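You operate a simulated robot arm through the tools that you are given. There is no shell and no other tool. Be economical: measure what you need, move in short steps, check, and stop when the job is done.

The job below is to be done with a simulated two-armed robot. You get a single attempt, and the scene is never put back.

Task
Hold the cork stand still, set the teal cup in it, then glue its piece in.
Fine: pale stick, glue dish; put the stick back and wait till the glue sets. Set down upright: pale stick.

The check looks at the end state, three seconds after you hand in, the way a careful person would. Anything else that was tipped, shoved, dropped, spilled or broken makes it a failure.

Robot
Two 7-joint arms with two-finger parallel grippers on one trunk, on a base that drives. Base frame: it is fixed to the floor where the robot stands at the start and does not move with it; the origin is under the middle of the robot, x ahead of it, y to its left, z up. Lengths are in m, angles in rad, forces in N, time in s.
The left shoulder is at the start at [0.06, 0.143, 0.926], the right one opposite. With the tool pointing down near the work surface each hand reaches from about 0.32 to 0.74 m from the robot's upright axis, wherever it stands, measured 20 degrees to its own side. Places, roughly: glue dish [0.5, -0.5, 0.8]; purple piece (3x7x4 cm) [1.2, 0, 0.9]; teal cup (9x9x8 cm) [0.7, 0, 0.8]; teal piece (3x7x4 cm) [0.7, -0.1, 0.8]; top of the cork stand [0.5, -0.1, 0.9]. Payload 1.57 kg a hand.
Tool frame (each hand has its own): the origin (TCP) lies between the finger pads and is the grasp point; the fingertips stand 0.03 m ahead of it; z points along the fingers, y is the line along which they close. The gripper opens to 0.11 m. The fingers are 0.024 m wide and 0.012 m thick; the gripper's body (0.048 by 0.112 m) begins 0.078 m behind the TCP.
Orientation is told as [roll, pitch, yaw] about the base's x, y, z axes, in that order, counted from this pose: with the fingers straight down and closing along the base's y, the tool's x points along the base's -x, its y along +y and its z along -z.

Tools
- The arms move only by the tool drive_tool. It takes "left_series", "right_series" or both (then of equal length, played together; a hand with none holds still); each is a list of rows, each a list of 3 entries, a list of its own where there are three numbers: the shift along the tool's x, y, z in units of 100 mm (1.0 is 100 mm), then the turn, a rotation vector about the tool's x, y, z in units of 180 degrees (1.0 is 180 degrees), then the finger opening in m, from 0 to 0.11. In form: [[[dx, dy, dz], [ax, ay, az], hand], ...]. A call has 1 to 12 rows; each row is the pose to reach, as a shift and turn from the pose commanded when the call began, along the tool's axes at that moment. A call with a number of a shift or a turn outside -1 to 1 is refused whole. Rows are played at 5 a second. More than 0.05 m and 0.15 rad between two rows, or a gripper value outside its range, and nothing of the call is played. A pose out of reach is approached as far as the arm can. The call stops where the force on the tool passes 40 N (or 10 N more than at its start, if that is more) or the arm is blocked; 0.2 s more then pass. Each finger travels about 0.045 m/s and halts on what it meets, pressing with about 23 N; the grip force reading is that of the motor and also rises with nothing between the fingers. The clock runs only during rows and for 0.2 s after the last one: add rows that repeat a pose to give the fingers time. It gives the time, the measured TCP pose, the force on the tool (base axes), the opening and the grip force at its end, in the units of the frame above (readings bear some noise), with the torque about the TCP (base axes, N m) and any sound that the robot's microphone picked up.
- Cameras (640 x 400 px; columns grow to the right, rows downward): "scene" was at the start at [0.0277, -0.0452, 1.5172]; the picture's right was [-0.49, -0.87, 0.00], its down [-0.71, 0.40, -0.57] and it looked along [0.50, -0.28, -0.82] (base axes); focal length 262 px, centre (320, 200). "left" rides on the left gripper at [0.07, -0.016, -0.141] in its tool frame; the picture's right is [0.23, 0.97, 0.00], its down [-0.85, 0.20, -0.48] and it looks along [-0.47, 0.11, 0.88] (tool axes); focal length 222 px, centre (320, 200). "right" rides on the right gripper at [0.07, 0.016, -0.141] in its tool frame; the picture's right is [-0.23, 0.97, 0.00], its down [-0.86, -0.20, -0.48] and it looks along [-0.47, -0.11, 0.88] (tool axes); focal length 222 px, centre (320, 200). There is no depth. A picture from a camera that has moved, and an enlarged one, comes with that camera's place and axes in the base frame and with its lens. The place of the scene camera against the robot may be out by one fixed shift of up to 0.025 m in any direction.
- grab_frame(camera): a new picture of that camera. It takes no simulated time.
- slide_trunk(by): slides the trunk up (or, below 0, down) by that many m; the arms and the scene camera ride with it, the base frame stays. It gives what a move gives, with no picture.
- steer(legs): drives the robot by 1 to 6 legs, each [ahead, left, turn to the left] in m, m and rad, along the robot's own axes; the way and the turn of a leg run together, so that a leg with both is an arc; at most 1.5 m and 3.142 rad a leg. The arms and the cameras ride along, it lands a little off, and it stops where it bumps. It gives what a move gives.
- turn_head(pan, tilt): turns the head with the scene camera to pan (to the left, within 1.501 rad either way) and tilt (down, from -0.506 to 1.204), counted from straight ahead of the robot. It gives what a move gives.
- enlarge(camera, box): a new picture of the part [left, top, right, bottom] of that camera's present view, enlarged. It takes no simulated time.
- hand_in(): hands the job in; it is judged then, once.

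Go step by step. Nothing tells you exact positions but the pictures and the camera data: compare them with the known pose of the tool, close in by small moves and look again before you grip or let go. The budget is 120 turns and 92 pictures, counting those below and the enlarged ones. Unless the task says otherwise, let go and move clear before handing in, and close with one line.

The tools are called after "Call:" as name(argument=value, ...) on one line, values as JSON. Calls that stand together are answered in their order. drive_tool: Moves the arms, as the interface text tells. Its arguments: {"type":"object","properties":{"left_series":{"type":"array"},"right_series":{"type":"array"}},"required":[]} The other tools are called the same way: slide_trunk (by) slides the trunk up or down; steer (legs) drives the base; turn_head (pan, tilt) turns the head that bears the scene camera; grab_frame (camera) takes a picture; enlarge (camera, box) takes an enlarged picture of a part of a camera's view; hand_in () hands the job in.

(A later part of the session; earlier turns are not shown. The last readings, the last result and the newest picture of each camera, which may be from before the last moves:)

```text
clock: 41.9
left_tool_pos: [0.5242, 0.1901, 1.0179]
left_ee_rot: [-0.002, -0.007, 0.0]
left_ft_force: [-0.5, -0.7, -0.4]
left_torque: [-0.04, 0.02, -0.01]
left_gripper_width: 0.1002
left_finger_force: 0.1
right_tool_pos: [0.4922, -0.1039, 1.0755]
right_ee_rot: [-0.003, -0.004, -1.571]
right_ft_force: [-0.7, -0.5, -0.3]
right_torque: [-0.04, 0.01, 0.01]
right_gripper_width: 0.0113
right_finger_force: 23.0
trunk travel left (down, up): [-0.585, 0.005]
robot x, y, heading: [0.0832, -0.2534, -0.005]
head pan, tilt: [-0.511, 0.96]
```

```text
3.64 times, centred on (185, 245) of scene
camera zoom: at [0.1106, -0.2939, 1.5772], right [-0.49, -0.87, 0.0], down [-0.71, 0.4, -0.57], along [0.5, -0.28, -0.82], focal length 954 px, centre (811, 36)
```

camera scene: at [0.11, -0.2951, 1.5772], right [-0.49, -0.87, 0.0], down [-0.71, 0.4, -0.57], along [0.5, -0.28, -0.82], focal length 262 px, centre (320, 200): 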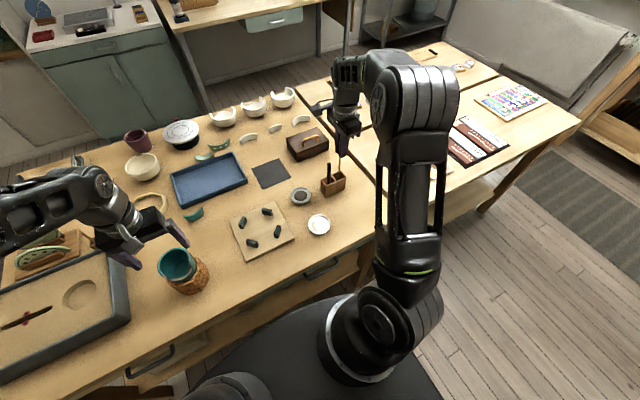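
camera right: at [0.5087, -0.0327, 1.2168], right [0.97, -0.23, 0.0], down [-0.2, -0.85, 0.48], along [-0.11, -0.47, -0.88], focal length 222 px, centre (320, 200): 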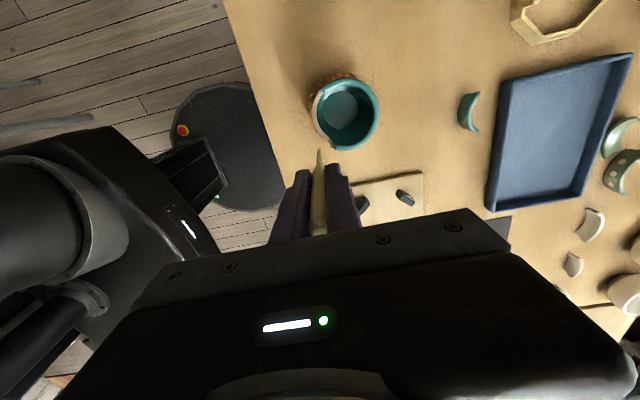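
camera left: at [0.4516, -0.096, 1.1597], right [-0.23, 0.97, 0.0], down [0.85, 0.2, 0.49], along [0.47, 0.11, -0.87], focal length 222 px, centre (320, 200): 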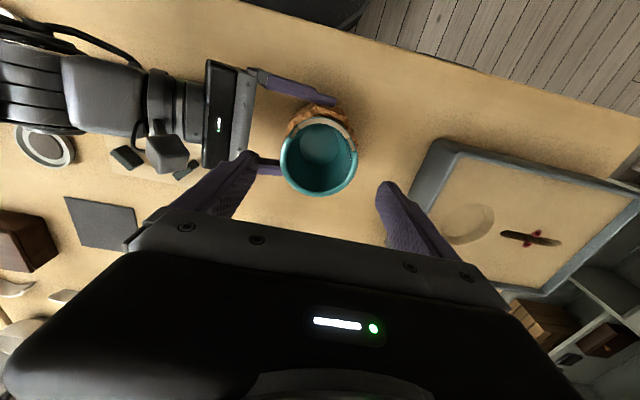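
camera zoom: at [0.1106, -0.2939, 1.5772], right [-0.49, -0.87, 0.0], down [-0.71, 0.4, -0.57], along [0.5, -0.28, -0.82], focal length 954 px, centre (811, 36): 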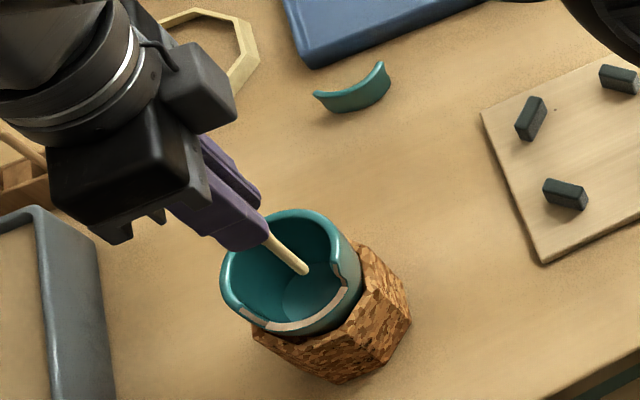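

I bring the tip just above the middle of the ledge.

Call:
drive_tool(right_series=[[[0.19, 0, 0], [0, 0, 0], 0.005], [[0.19, 0, 0.3], [0, 0, 0], 0.005], [[0.19, 0, 0.56], [0, 0, 0], 0.005]])

Call:
enlarge(camera="scene", box=[145, 215, 225, 295])

Call:
enlarge(camera="right", box=[270, 110, 370, 200])

```text
clock: 42.7
left_tool_pos: [0.5236, 0.1907, 1.0166]
left_ee_rot: [-0.001, -0.009, -0.001]
left_ft_force: [1.1, 0.5, -0.6]
left_torque: [-0.01, -0.01, -0.02]
left_gripper_width: 0.1001
left_finger_force: 0.1
right_tool_pos: [0.4921, -0.0818, 1.0184]
right_ee_rot: [0.0, -0.001, -1.57]
right_ft_force: [0.4, 0.1, 0.5]
right_torque: [0.02, 0.01, 0.0]
right_gripper_width: 0.0111
right_finger_force: 23.2
trunk travel left (down, up): [-0.585, 0.005]
robot x, y, heading: [0.0831, -0.2488, -0.002]
head pan, tilt: [-0.511, 0.96]
```

```text
5.00 times, centred on (185, 255) of scene
camera zoom: at [0.1106, -0.2944, 1.5773], right [-0.49, -0.87, 0.0], down [-0.71, 0.4, -0.57], along [0.5, -0.28, -0.82], focal length 1312 px, centre (995, -75)
```

zoom: 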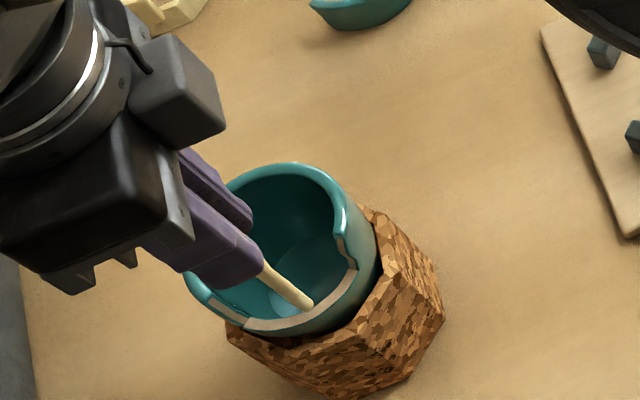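

```text
4.44 times, centred on (320, 155) of right
camera zoom: at [0.5086, -0.0135, 1.1595], right [0.97, -0.23, 0.0], down [-0.2, -0.86, 0.48], along [-0.11, -0.47, -0.88], focal length 987 px, centre (320, 400)
```

zoom: 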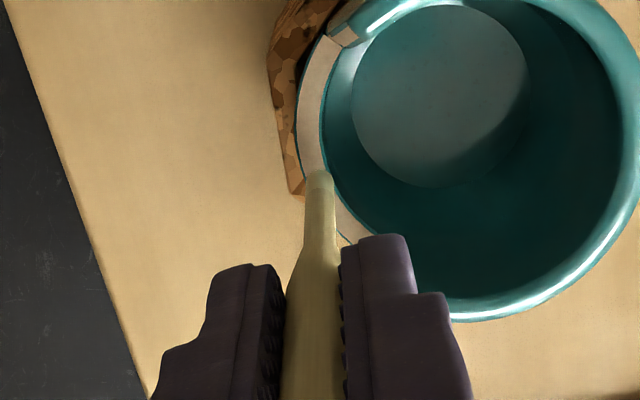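

The tip is right over the ledge. I lower it gently to feel the contact.

Call:
drive_tool(right_series=[[[0, 0, 0.04], [0, 0, 0], 0.005], [[0, 0, 0.07], [0, 0, 0], 0.005]])

Call:
drive_tool(right_series=[[[0, 0, 0.02], [0, 0, 0], 0.005], [[0, 0, 0.03], [0, 0, 0], 0.005]])

```text
clock: 43.3
left_tool_pos: [0.5228, 0.1897, 1.0185]
left_ee_rot: [-0.001, -0.009, -0.001]
left_ft_force: [-0.5, 0.6, 0.3]
left_torque: [0.01, -0.02, 0.0]
left_gripper_width: 0.1001
left_finger_force: 0.3
right_tool_pos: [0.4917, -0.0853, 1.0119]
right_ee_rot: [-0.001, 0.001, -1.572]
right_ft_force: [0.4, 1.2, -0.4]
right_torque: [-0.02, -0.01, 0.01]
right_gripper_width: 0.0112
right_finger_force: 23.5
trunk travel left (down, up): [-0.585, 0.005]
robot x, y, heading: [0.083, -0.2519, -0.002]
head pan, tilt: [-0.511, 0.96]
```

```text
clock: 43.9
left_tool_pos: [0.5224, 0.1892, 1.0185]
left_ee_rot: [0.0, -0.009, -0.002]
left_ft_force: [0.0, 0.7, 1.2]
left_torque: [0.02, 0.01, 0.01]
left_gripper_width: 0.1004
left_finger_force: 0.1
right_tool_pos: [0.4904, -0.0854, 1.0098]
right_ee_rot: [0.003, 0.001, -1.571]
right_ft_force: [-2.0, -0.9, 11.9]
right_torque: [-0.05, 0.2, 0.01]
right_gripper_width: 0.0111
right_finger_force: 22.8
trunk travel left (down, up): [-0.585, 0.005]
robot x, y, heading: [0.0815, -0.2521, 0.005]
head pan, tilt: [-0.511, 0.96]
```

Contact came at TCP z 1.010. I ease off about 1 mm and trace the ledge to the -y side, up that side face, and back to the middle.

Call:
drive_tool(right_series=[[[0, 0, -0.012], [0, 0, 0], 0.005], [[-0.069, 0.01, -0.012], [0, 0, 0], 0.005], [[-0.136, 0.044, -0.012], [0, 0, 0], 0.005], [[-0.195, 0.092, -0.012], [0, 0, 0], 0.005], [[-0.218, 0.111, -0.13], [0, 0, 0], 0.005], [[-0.239, 0.14, -0.26], [0, 0, 0], 0.005], [[-0.218, 0.111, -0.13], [0, 0, 0], 0.005], [[-0.195, 0.092, -0.012], [0, 0, 0], 0.005], [[-0.136, 0.044, -0.012], [0, 0, 0], 0.005], [[-0.069, 0.01, -0.012], [0, 0, 0], 0.005], [[0.046, -0.01, -0.012], [0, 0, 0], 0.005]])

Call:
enlarge(camera="right", box=[270, 110, 370, 200])

```text
clock: 46.3
left_tool_pos: [0.5241, 0.1899, 1.0166]
left_ee_rot: [0.001, -0.009, 0.001]
left_ft_force: [0.1, 0.2, 0.6]
left_torque: [-0.01, -0.01, -0.01]
left_gripper_width: 0.1002
left_finger_force: 0.1
right_tool_pos: [0.489, -0.0799, 1.0093]
right_ee_rot: [-0.002, 0.001, -1.571]
right_ft_force: [-0.1, 0.2, 0.3]
right_torque: [0.02, -0.01, -0.02]
right_gripper_width: 0.0105
right_finger_force: 23.0
trunk travel left (down, up): [-0.585, 0.005]
robot x, y, heading: [0.0803, -0.2509, -0.001]
head pan, tilt: [-0.511, 0.96]
```

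```text
4.44 times, centred on (320, 155) of right
camera zoom: at [0.5061, -0.0099, 1.1515], right [0.97, -0.23, 0.0], down [-0.2, -0.85, 0.48], along [-0.11, -0.47, -0.88], focal length 987 px, centre (320, 400)
```

zoom: 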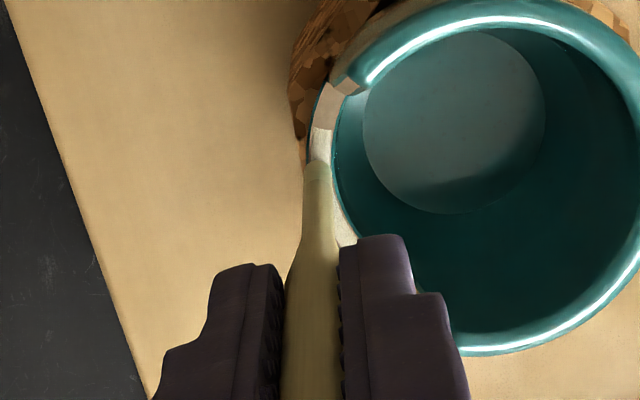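

The pale glue shows on the part already traced. Next comes the +y half and its side face.

Call:
drive_tool(right_series=[[[0.06, 0.012, 0], [0, 0, 0], 0.005], [[0.115, 0.03, 0], [0, 0, 0], 0.005], [[0.182, 0.064, 0], [0, 0, 0], 0.005], [[0.237, 0.108, 0], [0, 0, 0], 0.005], [[0.26, 0.126, -0.12], [0, 0, 0], 0.005], [[0.286, 0.155, -0.25], [0, 0, 0], 0.005], [[0.26, 0.126, -0.12], [0, 0, 0], 0.005], [[0.237, 0.108, 0], [0, 0, 0], 0.005], [[0.182, 0.064, 0], [0, 0, 0], 0.005], [[0.115, 0.03, 0], [0, 0, 0], 0.005], [[0.115, 0.03, -0.4], [0, 0, 0], 0.005], [[0.115, 0.03, -0.8], [0, 0, 0], 0.005]])

Call:
drive_tool(right_series=[[[-0.33, 0.0, 0], [0, 0, 0], 0.005], [[-0.66, 0.0, 0], [0, 0, 0], 0.005], [[-0.99, 0.0, 0], [0, 0, 0], 0.005]])

Call:
drive_tool(left_series=[[[0, -0.33, 0], [0, 0, 0], 0.1], [[0, -0.66, 0], [0, 0, 0], 0.1], [[0, -1.0, 0], [0, 0, 0], 0.1]], right_series=[[[-0.33, 0.1, 0], [0, 0, 0], 0.005], [[-0.66, 0.2, 0], [0, 0, 0], 0.005], [[-0.99, 0.3, 0], [0, 0, 0], 0.005]])

Call:
grab_frame(camera="left")

Call:
enlarge(camera="scene", box=[145, 225, 225, 275])

```text
clock: 48.9
left_tool_pos: [0.5232, 0.1893, 1.0184]
left_ee_rot: [-0.001, -0.009, 0.001]
left_ft_force: [-0.3, -0.2, 1.0]
left_torque: [-0.02, -0.02, -0.01]
left_gripper_width: 0.1
left_finger_force: 0.0
right_tool_pos: [0.4915, -0.0704, 1.0897]
right_ee_rot: [0.001, 0.0, -1.571]
right_ft_force: [0.4, 1.4, 0.0]
right_torque: [-0.01, 0.02, 0.02]
right_gripper_width: 0.0111
right_finger_force: 23.0
trunk travel left (down, up): [-0.585, 0.005]
robot x, y, heading: [0.0829, -0.2496, 0.005]
head pan, tilt: [-0.511, 0.96]
```

```text
clock: 49.7
left_tool_pos: [0.5236, 0.1891, 1.0182]
left_ee_rot: [0.001, -0.01, 0.0]
left_ft_force: [0.1, -0.4, 0.6]
left_torque: [0.0, 0.01, 0.01]
left_gripper_width: 0.1001
left_finger_force: 0.0
right_tool_pos: [0.4936, -0.1695, 1.0909]
right_ee_rot: [-0.001, 0.001, -1.573]
right_ft_force: [0.5, -0.9, -0.6]
right_torque: [0.03, 0.0, 0.02]
right_gripper_width: 0.0109
right_finger_force: 23.0
trunk travel left (down, up): [-0.585, 0.005]
robot x, y, heading: [0.086, -0.2498, -0.003]
head pan, tilt: [-0.511, 0.96]
```

```text
clock: 50.5
left_tool_pos: [0.5229, 0.0874, 1.0174]
left_ee_rot: [0.002, -0.009, 0.001]
left_ft_force: [-0.5, -0.7, 0.1]
left_torque: [0.05, 0.02, 0.03]
left_gripper_width: 0.1002
left_finger_force: 0.1
right_tool_pos: [0.523, -0.2695, 1.0894]
right_ee_rot: [0.0, 0.0, -1.572]
right_ft_force: [-0.5, -0.3, -0.2]
right_torque: [0.03, -0.05, 0.0]
right_gripper_width: 0.0109
right_finger_force: 23.0
trunk travel left (down, up): [-0.585, 0.005]
robot x, y, heading: [0.0822, -0.2546, -0.001]
head pan, tilt: [-0.511, 0.96]
```

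```text
22 pictures are left
camera left: at [0.4525, 0.0712, 1.1594], right [-0.23, 0.97, 0.0], down [0.85, 0.2, 0.49], along [0.47, 0.11, -0.87], focal length 222 px, centre (320, 200)
```

left: 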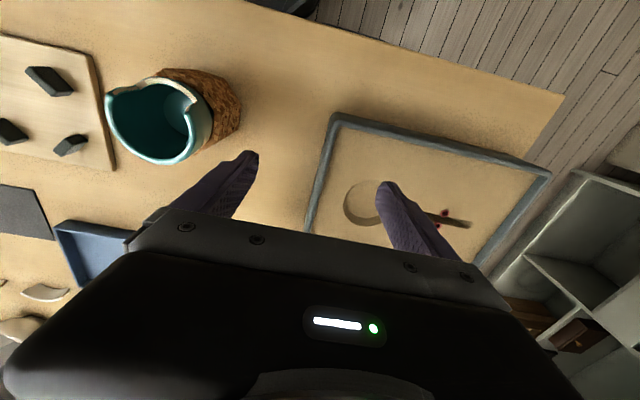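

```text
8.00 times, centred on (185, 250) of scene
camera zoom: at [0.1105, -0.2973, 1.5772], right [-0.49, -0.87, 0.0], down [-0.71, 0.4, -0.57], along [0.5, -0.28, -0.82], focal length 2099 px, centre (1400, -200)
```

zoom: 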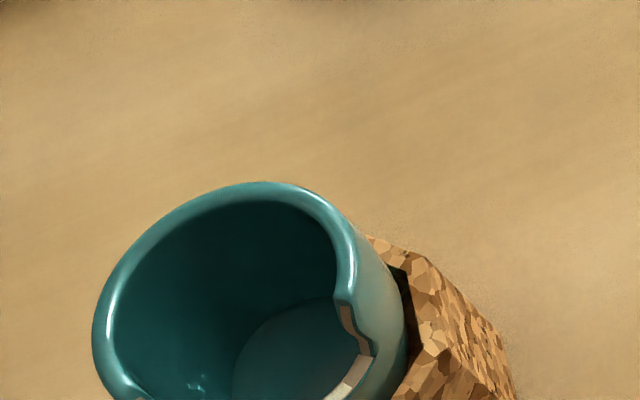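

I check the glue coverage from the left camera.

Call:
enlarge(camera="left", box=[100, 60, 250, 170])

Call:
enlarge(camera="scene", box=[145, 235, 225, 295])

```text
3.64 times, centred on (175, 115) of left
camera zoom: at [0.4525, 0.0712, 1.1594], right [-0.23, 0.97, 0.0], down [0.85, 0.2, 0.49], along [0.47, 0.11, -0.87], focal length 808 px, centre (847, 509)
```

zoom: 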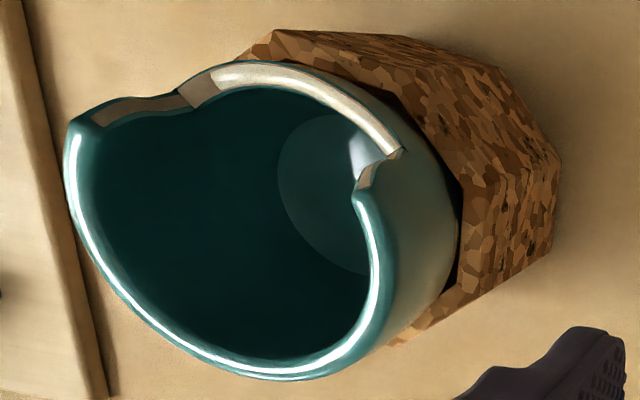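

```text
6.67 times, centred on (185, 265) of scene
camera zoom: at [0.1105, -0.2973, 1.5772], right [-0.49, -0.87, 0.0], down [-0.71, 0.4, -0.57], along [0.5, -0.28, -0.82], focal length 1749 px, centre (1220, -233)
```

zoom: 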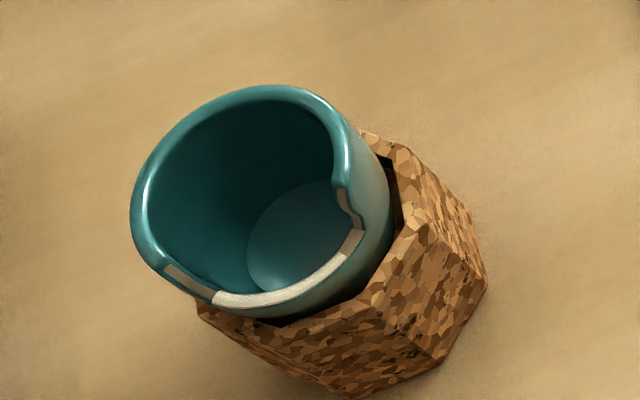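

Glue covers most of the ledge, but the -y end and both side strips look bare. I'll re-dip and do a second pass on those, moving the left hand aside again.

Call:
drive_tool(left_series=[[[0, 0.33, 0], [0, 0, 0], 0.1], [[0, 0.66, 0], [0, 0, 0], 0.1], [[0, 1.0, 0], [0, 0, 0], 0.1]], right_series=[[[-0.33, -0.03, 0], [0, 0, 0], 0.005], [[-0.66, -0.06, 0], [0, 0, 0], 0.005], [[-1.0, -0.1, 0], [0, 0, 0], 0.005]])

Call:
drive_tool(right_series=[[[-0.33, -0.03, 0], [0, 0, 0], 0.005], [[-0.66, -0.06, 0], [0, 0, 0], 0.005], [[-1.0, -0.1, 0], [0, 0, 0], 0.005]])

Call:
drive_tool(right_series=[[[-0.295, 0, 0], [0, 0, 0], 0.005], [[-0.295, 0, 0.35], [0, 0, 0], 0.005], [[-0.295, 0, 0.7], [0, 0, 0], 0.005], [[-0.295, 0, 0.95], [0, 0, 0], 0.005]])

```text
clock: 51.3
left_tool_pos: [0.5232, 0.1887, 1.0194]
left_ee_rot: [0.001, -0.01, 0.0]
left_ft_force: [0.2, 0.0, -0.2]
left_torque: [0.0, -0.01, -0.05]
left_gripper_width: 0.1001
left_finger_force: 0.0
right_tool_pos: [0.5109, -0.3681, 1.0903]
right_ee_rot: [0.0, 0.001, -1.572]
right_ft_force: [-0.1, -0.1, 0.4]
right_torque: [0.0, -0.01, 0.0]
right_gripper_width: 0.0112
right_finger_force: 23.0
trunk travel left (down, up): [-0.585, 0.005]
robot x, y, heading: [0.0808, -0.2492, 0.0]
head pan, tilt: [-0.511, 0.96]
```

```text
clock: 52.1
left_tool_pos: [0.5246, 0.1896, 1.0201]
left_ee_rot: [0.0, -0.01, 0.001]
left_ft_force: [-0.2, -0.7, -0.6]
left_torque: [0.06, 0.0, -0.01]
left_gripper_width: 0.0998
left_finger_force: 0.0
right_tool_pos: [0.5059, -0.4694, 1.0881]
right_ee_rot: [-0.001, 0.001, -1.571]
right_ft_force: [-0.1, -0.4, 0.9]
right_torque: [0.02, -0.02, -0.02]
right_gripper_width: 0.0112
right_finger_force: 22.9
trunk travel left (down, up): [-0.585, 0.005]
robot x, y, heading: [0.0789, -0.2507, -0.001]
head pan, tilt: [-0.511, 0.96]
```

```text
clock: 53.1
left_tool_pos: [0.5247, 0.189, 1.0188]
left_ee_rot: [-0.001, -0.009, 0.0]
left_ft_force: [0.8, 1.1, -0.2]
left_torque: [-0.01, 0.02, 0.0]
left_gripper_width: 0.0998
left_finger_force: 0.1
right_tool_pos: [0.5024, -0.4985, 0.9967]
right_ee_rot: [-0.001, 0.001, -1.569]
right_ft_force: [-0.6, 0.6, -0.3]
right_torque: [0.04, 0.02, -0.04]
right_gripper_width: 0.0111
right_finger_force: 23.1
trunk travel left (down, up): [-0.585, 0.005]
robot x, y, heading: [0.0807, -0.2503, -0.005]
head pan, tilt: [-0.511, 0.96]
```

Call:
drive_tool(right_series=[[[0, 0, 0.3], [0, 0, 0], 0.005], [[0, 0, 0.6], [0, 0, 0], 0.005], [[0, 0, 0.75], [0, 0, 0], 0.005], [[0, 0, 0.79], [0, 0, 0], 0.005], [[0, 0, 0.79], [0, 0, 0], 0.005], [[0, 0, 0.5], [0, 0, 0], 0.005], [[0, 0, 0.1], [0, 0, 0], 0.005], [[0, 0, -0.3], [0, 0, 0], 0.005], [[0, 0, -0.6], [0, 0, 0], 0.005]])

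Call:
drive_tool(right_series=[[[0.33, 0, -0.1], [0, 0, 0], 0.005], [[0.66, 0, -0.1], [0, 0, 0], 0.005], [[1.0, 0, -0.1], [0, 0, 0], 0.005]])

Call:
drive_tool(right_series=[[[0.33, 0, 0], [0, 0, 0], 0.005], [[0.66, 0, 0], [0, 0, 0], 0.005], [[1.0, 0, 0], [0, 0, 0], 0.005]])

Call:
drive_tool(right_series=[[[0.33, 0, 0], [0, 0, 0], 0.005], [[0.66, 0, 0], [0, 0, 0], 0.005], [[1.0, 0, 0], [0, 0, 0], 0.005]])

Call:
drive_tool(right_series=[[[0.33, 0, 0], [0, 0, 0], 0.005], [[0.66, 0, 0], [0, 0, 0], 0.005], [[0.99, -0.07, 0], [0, 0, 0], 0.005], [[0.99, -0.07, 0.3], [0, 0, 0], 0.005], [[0.99, -0.07, 0.5], [0, 0, 0], 0.005]])

Call:
enlarge(camera="right", box=[270, 80, 370, 200])

```text
clock: 55.1
left_tool_pos: [0.5227, 0.1884, 1.019]
left_ee_rot: [0.0, -0.008, 0.001]
left_ft_force: [-0.3, 0.0, -0.2]
left_torque: [0.02, 0.01, -0.01]
left_gripper_width: 0.1
left_finger_force: 0.1
right_tool_pos: [0.5034, -0.4975, 1.0552]
right_ee_rot: [-0.001, 0.002, -1.57]
right_ft_force: [-0.6, 0.3, 0.0]
right_torque: [0.01, 0.04, -0.04]
right_gripper_width: 0.0108
right_finger_force: 22.9
trunk travel left (down, up): [-0.585, 0.005]
robot x, y, heading: [0.0842, -0.2505, -0.004]
head pan, tilt: [-0.511, 0.96]
```

```text
clock: 55.9
left_tool_pos: [0.5228, 0.1904, 1.02]
left_ee_rot: [-0.001, -0.009, 0.0]
left_ft_force: [0.2, 1.1, 0.6]
left_torque: [-0.02, 0.01, 0.0]
left_gripper_width: 0.1001
left_finger_force: 0.0
right_tool_pos: [0.5054, -0.3977, 1.0649]
right_ee_rot: [0.001, 0.0, -1.571]
right_ft_force: [0.3, -0.2, 0.0]
right_torque: [-0.05, -0.01, 0.01]
right_gripper_width: 0.0107
right_finger_force: 23.4
trunk travel left (down, up): [-0.585, 0.005]
robot x, y, heading: [0.0817, -0.2503, -0.002]
head pan, tilt: [-0.511, 0.96]
```

```text
clock: 56.7
left_tool_pos: [0.5236, 0.1893, 1.0187]
left_ee_rot: [-0.002, -0.009, 0.002]
left_ft_force: [0.2, 0.9, -1.4]
left_torque: [-0.03, 0.01, 0.01]
left_gripper_width: 0.1001
left_finger_force: 0.2
right_tool_pos: [0.5048, -0.2961, 1.063]
right_ee_rot: [0.001, 0.0, -1.57]
right_ft_force: [-0.5, 0.1, -0.1]
right_torque: [-0.02, -0.03, 0.04]
right_gripper_width: 0.0109
right_finger_force: 22.8
trunk travel left (down, up): [-0.585, 0.005]
robot x, y, heading: [0.0874, -0.2505, -0.002]
head pan, tilt: [-0.511, 0.96]
```

```text
clock: 57.5
left_tool_pos: [0.5235, 0.1918, 1.0177]
left_ee_rot: [-0.001, -0.007, 0.001]
left_ft_force: [0.2, 0.3, 0.0]
left_torque: [-0.04, -0.02, 0.01]
left_gripper_width: 0.1001
left_finger_force: 0.1
right_tool_pos: [0.5044, -0.2007, 1.0624]
right_ee_rot: [0.001, -0.001, -1.572]
right_ft_force: [0.7, -0.2, -0.9]
right_torque: [-0.05, 0.0, 0.0]
right_gripper_width: 0.0113
right_finger_force: 22.7
trunk travel left (down, up): [-0.585, 0.005]
robot x, y, heading: [0.084, -0.2528, -0.001]
head pan, tilt: [-0.511, 0.96]
```

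```text
clock: 58.7
left_tool_pos: [0.5229, 0.1907, 1.018]
left_ee_rot: [0.0, -0.008, 0.001]
left_ft_force: [0.0, -0.5, -0.1]
left_torque: [-0.02, 0.0, 0.0]
left_gripper_width: 0.1
left_finger_force: 0.1
right_tool_pos: [0.497, -0.0983, 1.0136]
right_ee_rot: [0.0, 0.0, -1.57]
right_ft_force: [-0.4, 0.0, 0.1]
right_torque: [-0.02, 0.01, 0.0]
right_gripper_width: 0.0108
right_finger_force: 22.5
trunk travel left (down, up): [-0.585, 0.005]
robot x, y, heading: [0.083, -0.2525, -0.003]
head pan, tilt: [-0.511, 0.96]
```

```text
3.33 times, centred on (320, 140) of right
camera zoom: at [0.5136, -0.0277, 1.1564], right [0.97, -0.23, 0.0], down [-0.2, -0.85, 0.48], along [-0.11, -0.47, -0.88], focal length 740 px, centre (320, 400)
```

zoom: 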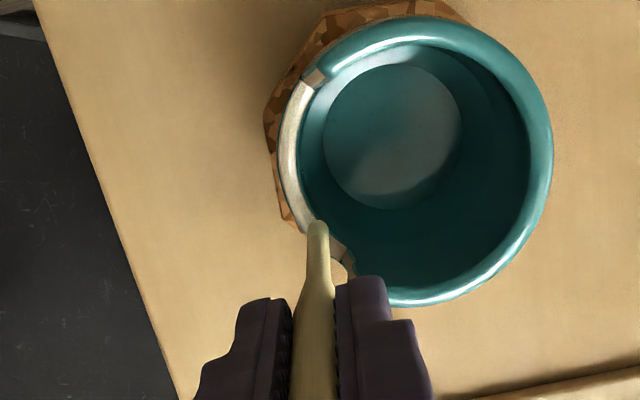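

This view gives the bare -y end of the ledge clearly. I trace it and run up the -y side strip.

Call:
drive_tool(right_series=[[[0, 0, 0.03], [0, 0, 0], 0.005], [[-0.052, 0.025, 0.03], [0, 0, 0], 0.005], [[-0.097, 0.055, 0.03], [0, 0, 0], 0.005], [[-0.097, 0.055, 0.03], [0, 0, 0], 0.005], [[-0.135, 0.08, -0.09], [0, 0, 0], 0.005], [[-0.165, 0.105, -0.21], [0, 0, 0], 0.005], [[-0.165, 0.105, -0.21], [0, 0, 0], 0.005], [[-0.135, 0.08, -0.09], [0, 0, 0], 0.005], [[-0.097, 0.055, 0.03], [0, 0, 0], 0.005], [[-0.052, 0.025, 0.03], [0, 0, 0], 0.005], [[0, 0, 0.0], [0, 0, 0], 0.005], [[0, 0, -0.3], [0, 0, 0], 0.005]])

Call:
drive_tool(right_series=[[[0.18, -0.055, 0.05], [0, 0, 0], 0.005], [[0.418, 0.045, 0.05], [0, 0, 0], 0.005], [[0.418, 0.045, 0.33], [0, 0, 0], 0.005], [[0.418, 0.045, 0.33], [0, 0, 0], 0.005], [[0.458, 0.08, 0.21], [0, 0, 0], 0.005], [[0.488, 0.105, 0.09], [0, 0, 0], 0.005], [[0.488, 0.105, 0.09], [0, 0, 0], 0.005], [[0.458, 0.08, 0.21], [0, 0, 0], 0.005], [[0.418, 0.045, 0.33], [0, 0, 0], 0.005], [[0.35, 0.0, 0.1], [0, 0, 0], 0.005], [[0.35, 0, -0.35], [0, 0, 0], 0.005]])

Call:
drive_tool(right_series=[[[-0.33, 0.0, 0], [0, 0, 0], 0.005], [[-0.66, 0.0, 0], [0, 0, 0], 0.005], [[-0.99, 0.0, 0], [0, 0, 0], 0.005]])

Call:
enlarge(camera="scene", box=[145, 235, 225, 295])

```text
clock: 61.3
left_tool_pos: [0.5238, 0.1898, 1.02]
left_ee_rot: [0.0, -0.009, 0.001]
left_ft_force: [0.0, 0.0, 0.1]
left_torque: [-0.03, 0.0, -0.02]
left_gripper_width: 0.0998
left_finger_force: 0.1
right_tool_pos: [0.4972, -0.0993, 1.0441]
right_ee_rot: [0.0, 0.001, -1.572]
right_ft_force: [0.5, -0.5, 0.3]
right_torque: [0.0, -0.01, -0.01]
right_gripper_width: 0.011
right_finger_force: 23.1
trunk travel left (down, up): [-0.585, 0.005]
robot x, y, heading: [0.0846, -0.2498, 0.003]
head pan, tilt: [-0.511, 0.96]
```

```text
clock: 63.7
left_tool_pos: [0.5235, 0.1893, 1.0196]
left_ee_rot: [0.001, -0.009, 0.0]
left_ft_force: [0.1, 0.4, -0.3]
left_torque: [0.0, 0.0, -0.01]
left_gripper_width: 0.1001
left_finger_force: 0.0
right_tool_pos: [0.4947, -0.0635, 1.0813]
right_ee_rot: [0.0, -0.001, -1.571]
right_ft_force: [-0.1, -0.2, -0.2]
right_torque: [-0.01, -0.01, -0.03]
right_gripper_width: 0.011
right_finger_force: 23.5
trunk travel left (down, up): [-0.585, 0.005]
robot x, y, heading: [0.0808, -0.2532, 0.003]
head pan, tilt: [-0.511, 0.96]
```

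```text
clock: 64.5
left_tool_pos: [0.5239, 0.189, 1.0195]
left_ee_rot: [-0.001, -0.008, 0.0]
left_ft_force: [-0.6, 0.1, 0.8]
left_torque: [0.03, 0.0, 0.01]
left_gripper_width: 0.0998
left_finger_force: 0.0
right_tool_pos: [0.4963, -0.1651, 1.078]
right_ee_rot: [0.0, 0.0, -1.571]
right_ft_force: [0.1, 0.1, 1.0]
right_torque: [0.02, 0.03, -0.02]
right_gripper_width: 0.011
right_finger_force: 22.8
trunk travel left (down, up): [-0.585, 0.005]
robot x, y, heading: [0.0834, -0.2528, 0.002]
head pan, tilt: [-0.511, 0.96]
```

```text
6.67 times, centred on (185, 265) of scene
camera zoom: at [0.1103, -0.2964, 1.5772], right [-0.49, -0.87, 0.0], down [-0.71, 0.4, -0.57], along [0.5, -0.28, -0.82], focal length 1749 px, centre (1220, -233)
```

zoom: 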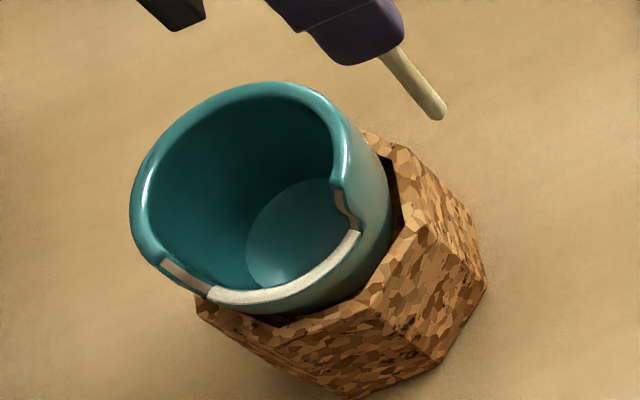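

The whole ledge is now glued, and some glue is on the sides. I take the stick back toward the holder while the left hand yaws +90° for gripping the piece.

Call:
drive_tool(left_series=[[[0, 0, 0], [0, 0, -0.0455], 0.1], [[0, 0, 0], [0, 0, -0.091], 0.1], [[0, 0, 0], [0, 0, -0.1365], 0.1], [[0, 0, 0], [0, 0, -0.182], 0.1], [[0, 0, 0], [0, 0, -0.2275], 0.1], [[0, 0, 0], [0, 0, -0.273], 0.1], [[0, 0, 0], [0, 0, -0.3185], 0.1], [[0, 0, 0], [0, 0, -0.364], 0.1], [[0, 0, 0], [0, 0, -0.4095], 0.1], [[0, 0, 0], [0, 0, -0.455], 0.1], [[0, 0, 0], [0, 0, -0.5], 0.1]], right_series=[[[-0.3, 0.03, 0], [0, 0, 0], 0.005], [[-0.65, 0.06, 0], [0, 0, 0], 0.005], [[-1.0, 0.1, 0], [0, 0, 0], 0.005], [[-1.0, 0.1, 0], [0, 0, 0], 0.005], [[-1.0, 0.1, 0], [0, 0, 0], 0.005], [[-1.0, 0.1, 0], [0, 0, 0], 0.005], [[-1.0, 0.1, 0], [0, 0, 0], 0.005], [[-1.0, 0.1, 0], [0, 0, 0], 0.005], [[-1.0, 0.1, 0], [0, 0, 0], 0.005], [[-1.0, 0.1, 0], [0, 0, 0], 0.005], [[-1.0, 0.1, 0], [0, 0, 0], 0.005]])

Call:
drive_tool(right_series=[[[-0.33, 0.03, 0], [0, 0, 0], 0.005], [[-0.66, 0.06, 0], [0, 0, 0], 0.005], [[-1.0, 0.1, 0], [0, 0, 0], 0.005]])

Call:
drive_tool(right_series=[[[-0.33, 0.06, 0], [0, 0, 0], 0.005], [[-0.66, 0.12, 0], [0, 0, 0], 0.005], [[-1.0, 0.2, 0], [0, 0, 0], 0.005]])

Call:
drive_tool(right_series=[[[-0.33, 0.03, 0], [0, 0, 0], 0.005], [[-0.66, 0.06, 0], [0, 0, 0], 0.005], [[-1.0, 0.1, 0], [0, 0, 0], 0.005]])

Call:
drive_tool(right_series=[[[-0.38, 0.0, 0], [0, 0, 0], 0.005], [[-0.75, 0.0, 0], [0, 0, 0], 0.005], [[-0.75, 0.33, 0], [0, 0, 0], 0.005], [[-0.75, 0.66, 0], [0, 0, 0], 0.005], [[-0.75, 0.66, 0], [0, 0, 0], 0.005]])

Call:
enlarge(camera="right", box=[260, 60, 388, 220])

```text
clock: 66.9
left_tool_pos: [0.523, 0.1884, 1.0163]
left_ee_rot: [-0.007, -0.001, 1.575]
left_ft_force: [0.1, 0.7, -0.3]
left_torque: [-0.01, 0.01, -0.03]
left_gripper_width: 0.0999
left_finger_force: 0.0
right_tool_pos: [0.5033, -0.2636, 1.0788]
right_ee_rot: [0.0, -0.001, -1.571]
right_ft_force: [-0.4, 0.3, -1.0]
right_torque: [-0.01, -0.04, 0.0]
right_gripper_width: 0.0109
right_finger_force: 23.0
trunk travel left (down, up): [-0.585, 0.005]
robot x, y, heading: [0.0833, -0.2522, 0.007]
head pan, tilt: [-0.511, 0.96]
```

```text
clock: 67.7
left_tool_pos: [0.5231, 0.1877, 1.0172]
left_ee_rot: [-0.008, 0.0, 1.574]
left_ft_force: [-0.5, -0.3, 0.4]
left_torque: [0.06, 0.02, -0.01]
left_gripper_width: 0.0999
left_finger_force: 0.1
right_tool_pos: [0.5163, -0.3607, 1.0801]
right_ee_rot: [0.0, -0.001, -1.57]
right_ft_force: [0.2, -0.7, -0.8]
right_torque: [0.02, -0.02, 0.03]
right_gripper_width: 0.0106
right_finger_force: 23.0
trunk travel left (down, up): [-0.585, 0.005]
robot x, y, heading: [0.0825, -0.2465, 0.0]
head pan, tilt: [-0.511, 0.96]
```

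```text
clock: 68.5
left_tool_pos: [0.5233, 0.188, 1.0173]
left_ee_rot: [-0.009, 0.0, 1.57]
left_ft_force: [0.2, -0.2, 0.0]
left_torque: [0.02, -0.03, -0.01]
left_gripper_width: 0.0998
left_finger_force: 0.0
right_tool_pos: [0.5351, -0.4643, 1.0798]
right_ee_rot: [0.0, 0.002, -1.57]
right_ft_force: [0.0, -0.3, 1.0]
right_torque: [0.03, 0.02, 0.04]
right_gripper_width: 0.0108
right_finger_force: 23.1
trunk travel left (down, up): [-0.585, 0.005]
robot x, y, heading: [0.0811, -0.2475, -0.002]
head pan, tilt: [-0.511, 0.96]
```

```text
clock: 69.3
left_tool_pos: [0.5239, 0.1902, 1.0165]
left_ee_rot: [-0.009, -0.001, 1.571]
left_ft_force: [-0.4, -0.3, 0.7]
left_torque: [0.02, 0.0, 0.02]
left_gripper_width: 0.1
left_finger_force: 0.0
right_tool_pos: [0.5452, -0.5628, 1.0801]
right_ee_rot: [0.0, 0.001, -1.57]
right_ft_force: [0.0, -0.4, 0.0]
right_torque: [0.0, -0.01, 0.02]
right_gripper_width: 0.011
right_finger_force: 22.8
trunk travel left (down, up): [-0.585, 0.005]
robot x, y, heading: [0.0814, -0.2512, -0.001]
head pan, tilt: [-0.511, 0.96]
```

```text
clock: 70.5
left_tool_pos: [0.5227, 0.1887, 1.0171]
left_ee_rot: [-0.011, 0.0, 1.571]
left_ft_force: [-0.7, 0.1, 1.0]
left_torque: [0.02, 0.02, -0.04]
left_gripper_width: 0.1001
left_finger_force: 0.1
right_tool_pos: [0.6107, -0.6351, 1.0792]
right_ee_rot: [0.001, 0.0, -1.571]
right_ft_force: [-0.4, -0.5, 0.4]
right_torque: [0.02, -0.04, 0.0]
right_gripper_width: 0.0111
right_finger_force: 22.7
trunk travel left (down, up): [-0.585, 0.005]
robot x, y, heading: [0.0783, -0.2455, 0.002]
head pan, tilt: [-0.511, 0.96]
```

```text
2.50 times, centred on (324, 140) of right
camera zoom: at [0.6282, -0.5656, 1.2208], right [0.97, -0.23, 0.0], down [-0.2, -0.86, 0.48], along [-0.11, -0.47, -0.88], focal length 555 px, centre (310, 350)
```

zoom: 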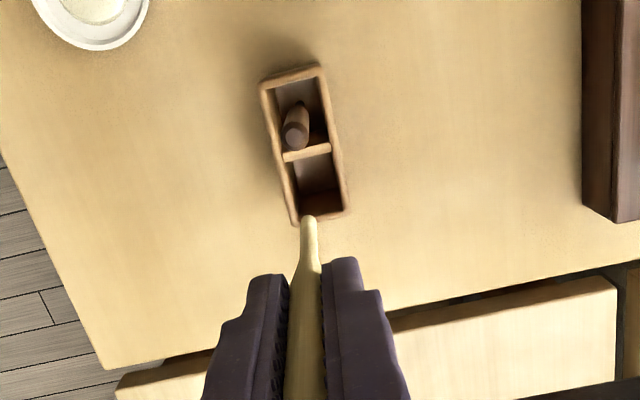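

The stick is nearly above its pocket. I correct by a few millimetres and lower it to just above the holder's rim.

Call:
drive_tool(right_series=[[[-0.045, 0.025, 0], [0, 0, 0], 0.005], [[-0.045, 0.025, 0.4], [0, 0, 0], 0.005], [[-0.045, 0.025, 0.75], [0, 0, 0], 0.005], [[-0.045, 0.025, 0.9], [0, 0, 0], 0.005]])

Call:
enlarge(camera="right", box=[260, 60, 388, 220])

```text
clock: 71.5
left_tool_pos: [0.5245, 0.1896, 1.0162]
left_ee_rot: [-0.007, 0.0, 1.572]
left_ft_force: [0.3, 0.1, -0.2]
left_torque: [-0.01, 0.01, -0.01]
left_gripper_width: 0.0996
left_finger_force: 0.1
right_tool_pos: [0.6151, -0.6415, 0.9884]
right_ee_rot: [0.0, 0.0, -1.572]
right_ft_force: [-0.1, 0.5, -0.1]
right_torque: [0.01, -0.01, -0.01]
right_gripper_width: 0.011
right_finger_force: 23.4
trunk travel left (down, up): [-0.585, 0.005]
robot x, y, heading: [0.0828, -0.2496, 0.005]
head pan, tilt: [-0.511, 0.96]
```

```text
2.50 times, centred on (324, 140) of right
camera zoom: at [0.631, -0.5712, 1.1296], right [0.97, -0.23, 0.0], down [-0.2, -0.85, 0.48], along [-0.11, -0.47, -0.88], focal length 555 px, centre (310, 350)
```

zoom: 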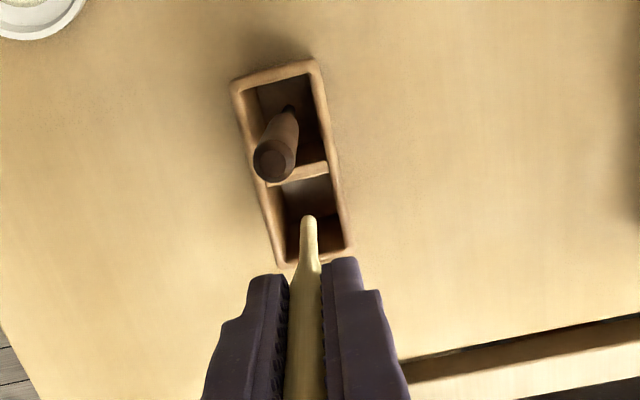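

The tip is centred in the pocket. I lower it to the floor and look at the force.

Call:
drive_tool(right_series=[[[0, 0, 0.3], [0, 0, 0], 0.005], [[0, 0, 0.6], [0, 0, 0], 0.005], [[0, 0, 0.73], [0, 0, 0], 0.005], [[0, 0, 0.76], [0, 0, 0], 0.005]])

```text
clock: 72.5
left_tool_pos: [0.5248, 0.1889, 1.0172]
left_ee_rot: [-0.01, 0.0, 1.572]
left_ft_force: [-0.2, 0.5, -0.1]
left_torque: [0.01, -0.02, 0.0]
left_gripper_width: 0.0999
left_finger_force: 0.1
right_tool_pos: [0.6143, -0.6428, 0.914]
right_ee_rot: [0.0, 0.0, -1.57]
right_ft_force: [0.2, -0.9, -0.9]
right_torque: [-0.01, 0.01, 0.01]
right_gripper_width: 0.0107
right_finger_force: 23.0
trunk travel left (down, up): [-0.585, 0.005]
robot x, y, heading: [0.0861, -0.25, -0.001]
head pan, tilt: [-0.511, 0.96]
```

Call:
drive_tool(right_series=[[[0, 0, 0.03], [0, 0, 0], 0.005], [[0, 0, 0.05], [0, 0, 0], 0.005]])

```text
clock: 73.1
left_tool_pos: [0.5224, 0.19, 1.0169]
left_ee_rot: [-0.009, 0.0, 1.571]
left_ft_force: [-0.2, 1.0, 0.6]
left_torque: [0.0, 0.04, -0.03]
left_gripper_width: 0.1001
left_finger_force: 0.1
right_tool_pos: [0.6138, -0.6429, 0.911]
right_ee_rot: [0.0, -0.002, -1.571]
right_ft_force: [-1.0, -0.4, 10.6]
right_torque: [-0.09, 0.1, 0.02]
right_gripper_width: 0.0108
right_finger_force: 22.6
trunk travel left (down, up): [-0.585, 0.005]
robot x, y, heading: [0.0823, -0.2486, 0.001]
head pan, tilt: [-0.511, 0.96]
```

The stick stands on the pocket floor. I release it and raise the right hand, while the left hand heads toward the piece by a route away from the cup.

Call:
drive_tool(left_series=[[[0.1, -0.15, 0], [0, 0, 0], 0.1], [[0.2, -0.3, 0], [0, 0, 0], 0.09], [[0.3, -0.45, 0], [0, 0, 0], 0.08], [[0.4, -0.6, 0], [0, 0, 0], 0.07], [[0.5, -0.75, 0], [0, 0, 0], 0.06], [[0.5, -0.9, 0], [0, 0, 0], 0.06], [[0.5, -0.9, 0], [0, 0, 0], 0.06]], right_series=[[[0, 0, -0.01], [0, 0, 0], 0.02], [[0, 0, -0.01], [0, 0, 0], 0.04], [[0, 0, -0.01], [0, 0, 0], 0.05], [[0, 0, -0.01], [0, 0, 0], 0.05], [[0, 0, -0.25], [0, 0, 0], 0.05], [[0, 0, -0.65], [0, 0, 0], 0.05], [[0, 0, -1.0], [0, 0, 0], 0.05]])

Call:
drive_tool(left_series=[[[0.33, -0.2, 0], [0, 0, 0], 0.06], [[0.66, -0.4, 0], [0, 0, 0], 0.06], [[1.0, -0.6, 0], [0, 0, 0], 0.06]], right_series=[[[0, -0.2, -0.2], [0, 0, 0], 0.05], [[0, -0.5, -0.3], [0, 0, 0], 0.05], [[0, -0.8, -0.3], [0, 0, 0], 0.05]])

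Call:
enlarge(camera="right", box=[260, 0, 480, 220])

```text
clock: 74.7
left_tool_pos: [0.6117, 0.1402, 1.0193]
left_ee_rot: [-0.009, 0.001, 1.574]
left_ft_force: [-0.5, -0.1, -1.3]
left_torque: [-0.03, -0.01, 0.0]
left_gripper_width: 0.0602
left_finger_force: 0.0
right_tool_pos: [0.6108, -0.6404, 1.0083]
right_ee_rot: [0.0, -0.001, -1.571]
right_ft_force: [-0.9, -1.7, -0.3]
right_torque: [-0.02, -0.03, 0.01]
right_gripper_width: 0.0498
right_finger_force: 0.1
trunk travel left (down, up): [-0.585, 0.005]
robot x, y, heading: [0.0822, -0.2498, -0.004]
head pan, tilt: [-0.511, 0.96]
```

```text
clock: 75.5
left_tool_pos: [0.6715, 0.0398, 1.0182]
left_ee_rot: [-0.009, -0.001, 1.573]
left_ft_force: [-0.1, -0.9, -0.5]
left_torque: [0.05, 0.02, -0.01]
left_gripper_width: 0.06
left_finger_force: 0.1
right_tool_pos: [0.5325, -0.6416, 1.0381]
right_ee_rot: [-0.001, 0.0, -1.57]
right_ft_force: [-0.2, -0.4, 0.3]
right_torque: [0.0, -0.03, 0.01]
right_gripper_width: 0.05
right_finger_force: 0.2
trunk travel left (down, up): [-0.585, 0.005]
robot x, y, heading: [0.0812, -0.248, 0.006]
head pan, tilt: [-0.511, 0.96]
```

```text
1.82 times, centred on (370, 110) of right
camera zoom: at [0.5488, -0.5712, 1.1795], right [0.97, -0.23, 0.0], down [-0.2, -0.86, 0.48], along [-0.11, -0.47, -0.88], focal length 404 px, centre (229, 364)
```

zoom: 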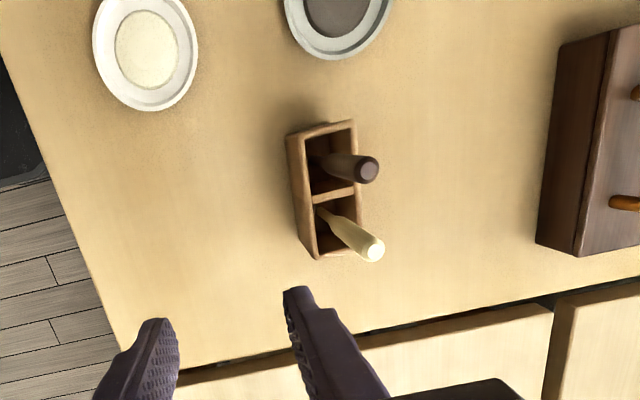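

The pale stick is back upright in its pocket. Now the left hand goes over the piece.

Call:
drive_tool(left_series=[[[0.33, -0.12, 0.1], [0, 0, 0], 0.06], [[0.66, -0.24, 0.2], [0, 0, 0], 0.06], [[1.0, -0.35, 0.3], [0, 0, 0], 0.06]])

Call:
drive_tool(left_series=[[[0.33, -0.1, 0.1], [0, 0, 0], 0.06], [[0.66, -0.2, 0.2], [0, 0, 0], 0.06], [[1.0, -0.25, 0.3], [0, 0, 0], 0.06], [[1.0, -0.25, 0.3], [0, 0, 0], 0.06]])

Call:
grab_frame(camera="left")

```text
clock: 76.3
left_tool_pos: [0.7083, -0.0612, 0.9889]
left_ee_rot: [-0.007, 0.0, 1.574]
left_ft_force: [0.2, 0.0, -0.6]
left_torque: [0.03, 0.02, 0.0]
left_gripper_width: 0.0602
left_finger_force: 0.1
right_tool_pos: [0.5337, -0.6405, 1.0375]
right_ee_rot: [0.001, -0.001, -1.573]
right_ft_force: [-0.1, -0.1, 0.9]
right_torque: [0.06, -0.01, -0.03]
right_gripper_width: 0.0502
right_finger_force: 0.1
trunk travel left (down, up): [-0.585, 0.005]
robot x, y, heading: [0.0803, -0.2513, -0.001]
head pan, tilt: [-0.511, 0.96]
```

```text
clock: 77.3
left_tool_pos: [0.7361, -0.1603, 0.962]
left_ee_rot: [-0.01, 0.001, 1.573]
left_ft_force: [0.1, 0.6, -0.3]
left_torque: [-0.01, -0.04, 0.0]
left_gripper_width: 0.0599
left_finger_force: 0.0
right_tool_pos: [0.5324, -0.64, 1.0386]
right_ee_rot: [-0.001, 0.002, -1.571]
right_ft_force: [-0.2, 0.0, 0.4]
right_torque: [0.0, 0.03, 0.02]
right_gripper_width: 0.0501
right_finger_force: 0.0
trunk travel left (down, up): [-0.585, 0.005]
robot x, y, heading: [0.0828, -0.252, 0.002]
head pan, tilt: [-0.511, 0.96]
```

```text
13 pictures are left
camera left: at [0.7513, -0.2301, 1.1047], right [-0.97, -0.23, -0.01], down [-0.2, 0.86, 0.48], along [-0.1, 0.46, -0.88], focal length 222 px, centre (320, 200)
```

left: 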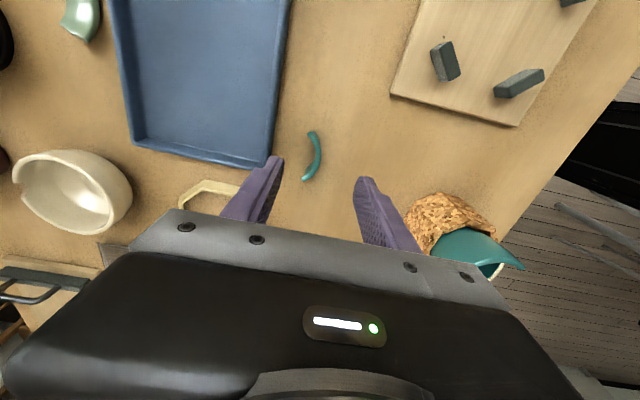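

Call:
enlarge(camera="left", box=[270, 115, 370, 200])

```text
4.71 times, centred on (320, 158) of left
camera zoom: at [0.7513, -0.2301, 1.1047], right [-0.97, -0.23, -0.01], down [-0.2, 0.86, 0.48], along [-0.1, 0.46, -0.88], focal length 1045 px, centre (320, 400)
```

zoom: 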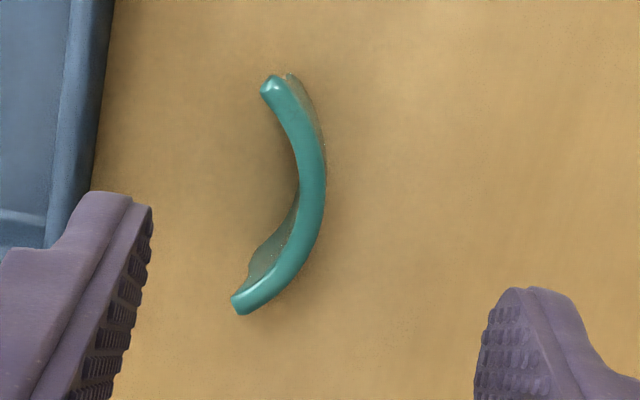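

The piece's apex is near (0.7365, -0.147), its chord turned about +4°. I align the left hand with it and descend, with the opening kept narrow because of the blue tray.

Call:
drive_tool(left_series=[[[-0.13, -0.01, 0], [0, 0, -0.0233], 0.045], [[-0.13, -0.01, 0.3], [0, 0, -0.0233], 0.045], [[-0.13, -0.01, 0.65], [0, 0, -0.0233], 0.045], [[-0.13, -0.01, 0.85], [0, 0, -0.0233], 0.045]])

Call:
enlarge(camera="left", box=[250, 120, 390, 240])

```text
clock: 78.3
left_tool_pos: [0.737, -0.1484, 0.8721]
left_ee_rot: [-0.009, -0.001, 1.647]
left_ft_force: [0.8, -0.6, -0.5]
left_torque: [0.06, 0.01, 0.01]
left_gripper_width: 0.0449
left_finger_force: 0.0
right_tool_pos: [0.5332, -0.6414, 1.0371]
right_ee_rot: [-0.001, 0.0, -1.571]
right_ft_force: [0.1, -0.7, -0.1]
right_torque: [-0.02, 0.0, -0.02]
right_gripper_width: 0.05
right_finger_force: 0.1
trunk travel left (down, up): [-0.585, 0.005]
robot x, y, heading: [0.083, -0.25, -0.001]
head pan, tilt: [-0.511, 0.96]
```

```text
3.33 times, centred on (320, 180) of left
camera zoom: at [0.758, -0.2166, 1.0165], right [-0.95, -0.3, -0.01], down [-0.27, 0.84, 0.48], along [-0.14, 0.46, -0.88], focal length 740 px, centre (320, 267)
```

zoom: 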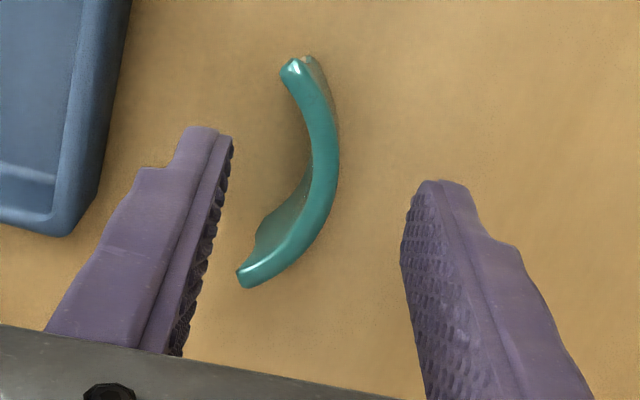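

Alignment is within a couple of millimetres. I descend the rest and close.

Call:
drive_tool(left_series=[[[-0.025, 0, 0.15], [0, 0, 0], 0.045], [[-0.025, 0, 0.29], [0, 0, 0], 0.045], [[-0.025, 0, 0.29], [0, 0, 0], 0.03], [[-0.025, 0, 0.29], [0, 0, 0], 0.015], [[-0.025, 0, 0.29], [0, 0, 0], 0.002], [[-0.025, 0, 0.29], [0, 0, 0], 0.002], [[-0.025, 0, 0.29], [0, 0, 0], 0.002]])

Call:
enlarge(camera="left", box=[250, 120, 390, 240])

```text
clock: 79.9
left_tool_pos: [0.7364, -0.145, 0.8446]
left_ee_rot: [-0.008, -0.001, 1.644]
left_ft_force: [-0.1, -0.2, 0.5]
left_torque: [0.01, -0.01, 0.0]
left_gripper_width: 0.0094
left_finger_force: 17.9
right_tool_pos: [0.5336, -0.6404, 1.0379]
right_ee_rot: [0.001, -0.001, -1.572]
right_ft_force: [-0.7, 0.7, -0.3]
right_torque: [-0.02, 0.01, 0.04]
right_gripper_width: 0.0501
right_finger_force: 0.1
trunk travel left (down, up): [-0.585, 0.005]
robot x, y, heading: [0.0869, -0.2494, 0.003]
head pan, tilt: [-0.511, 0.96]
```

```text
3.33 times, centred on (320, 180) of left
camera zoom: at [0.7575, -0.2137, 0.9876], right [-0.95, -0.3, -0.01], down [-0.27, 0.84, 0.48], along [-0.14, 0.46, -0.88], focal length 740 px, centre (320, 267)
```

zoom: 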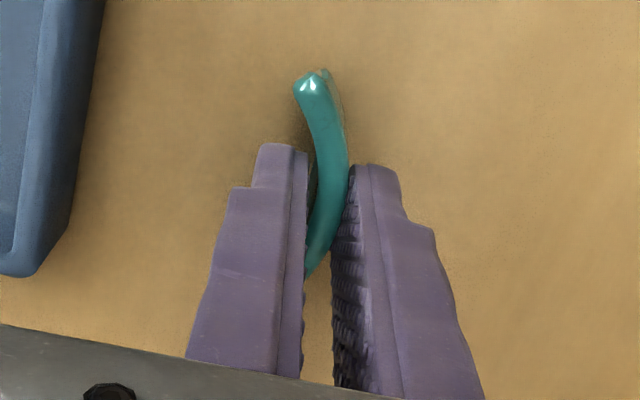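

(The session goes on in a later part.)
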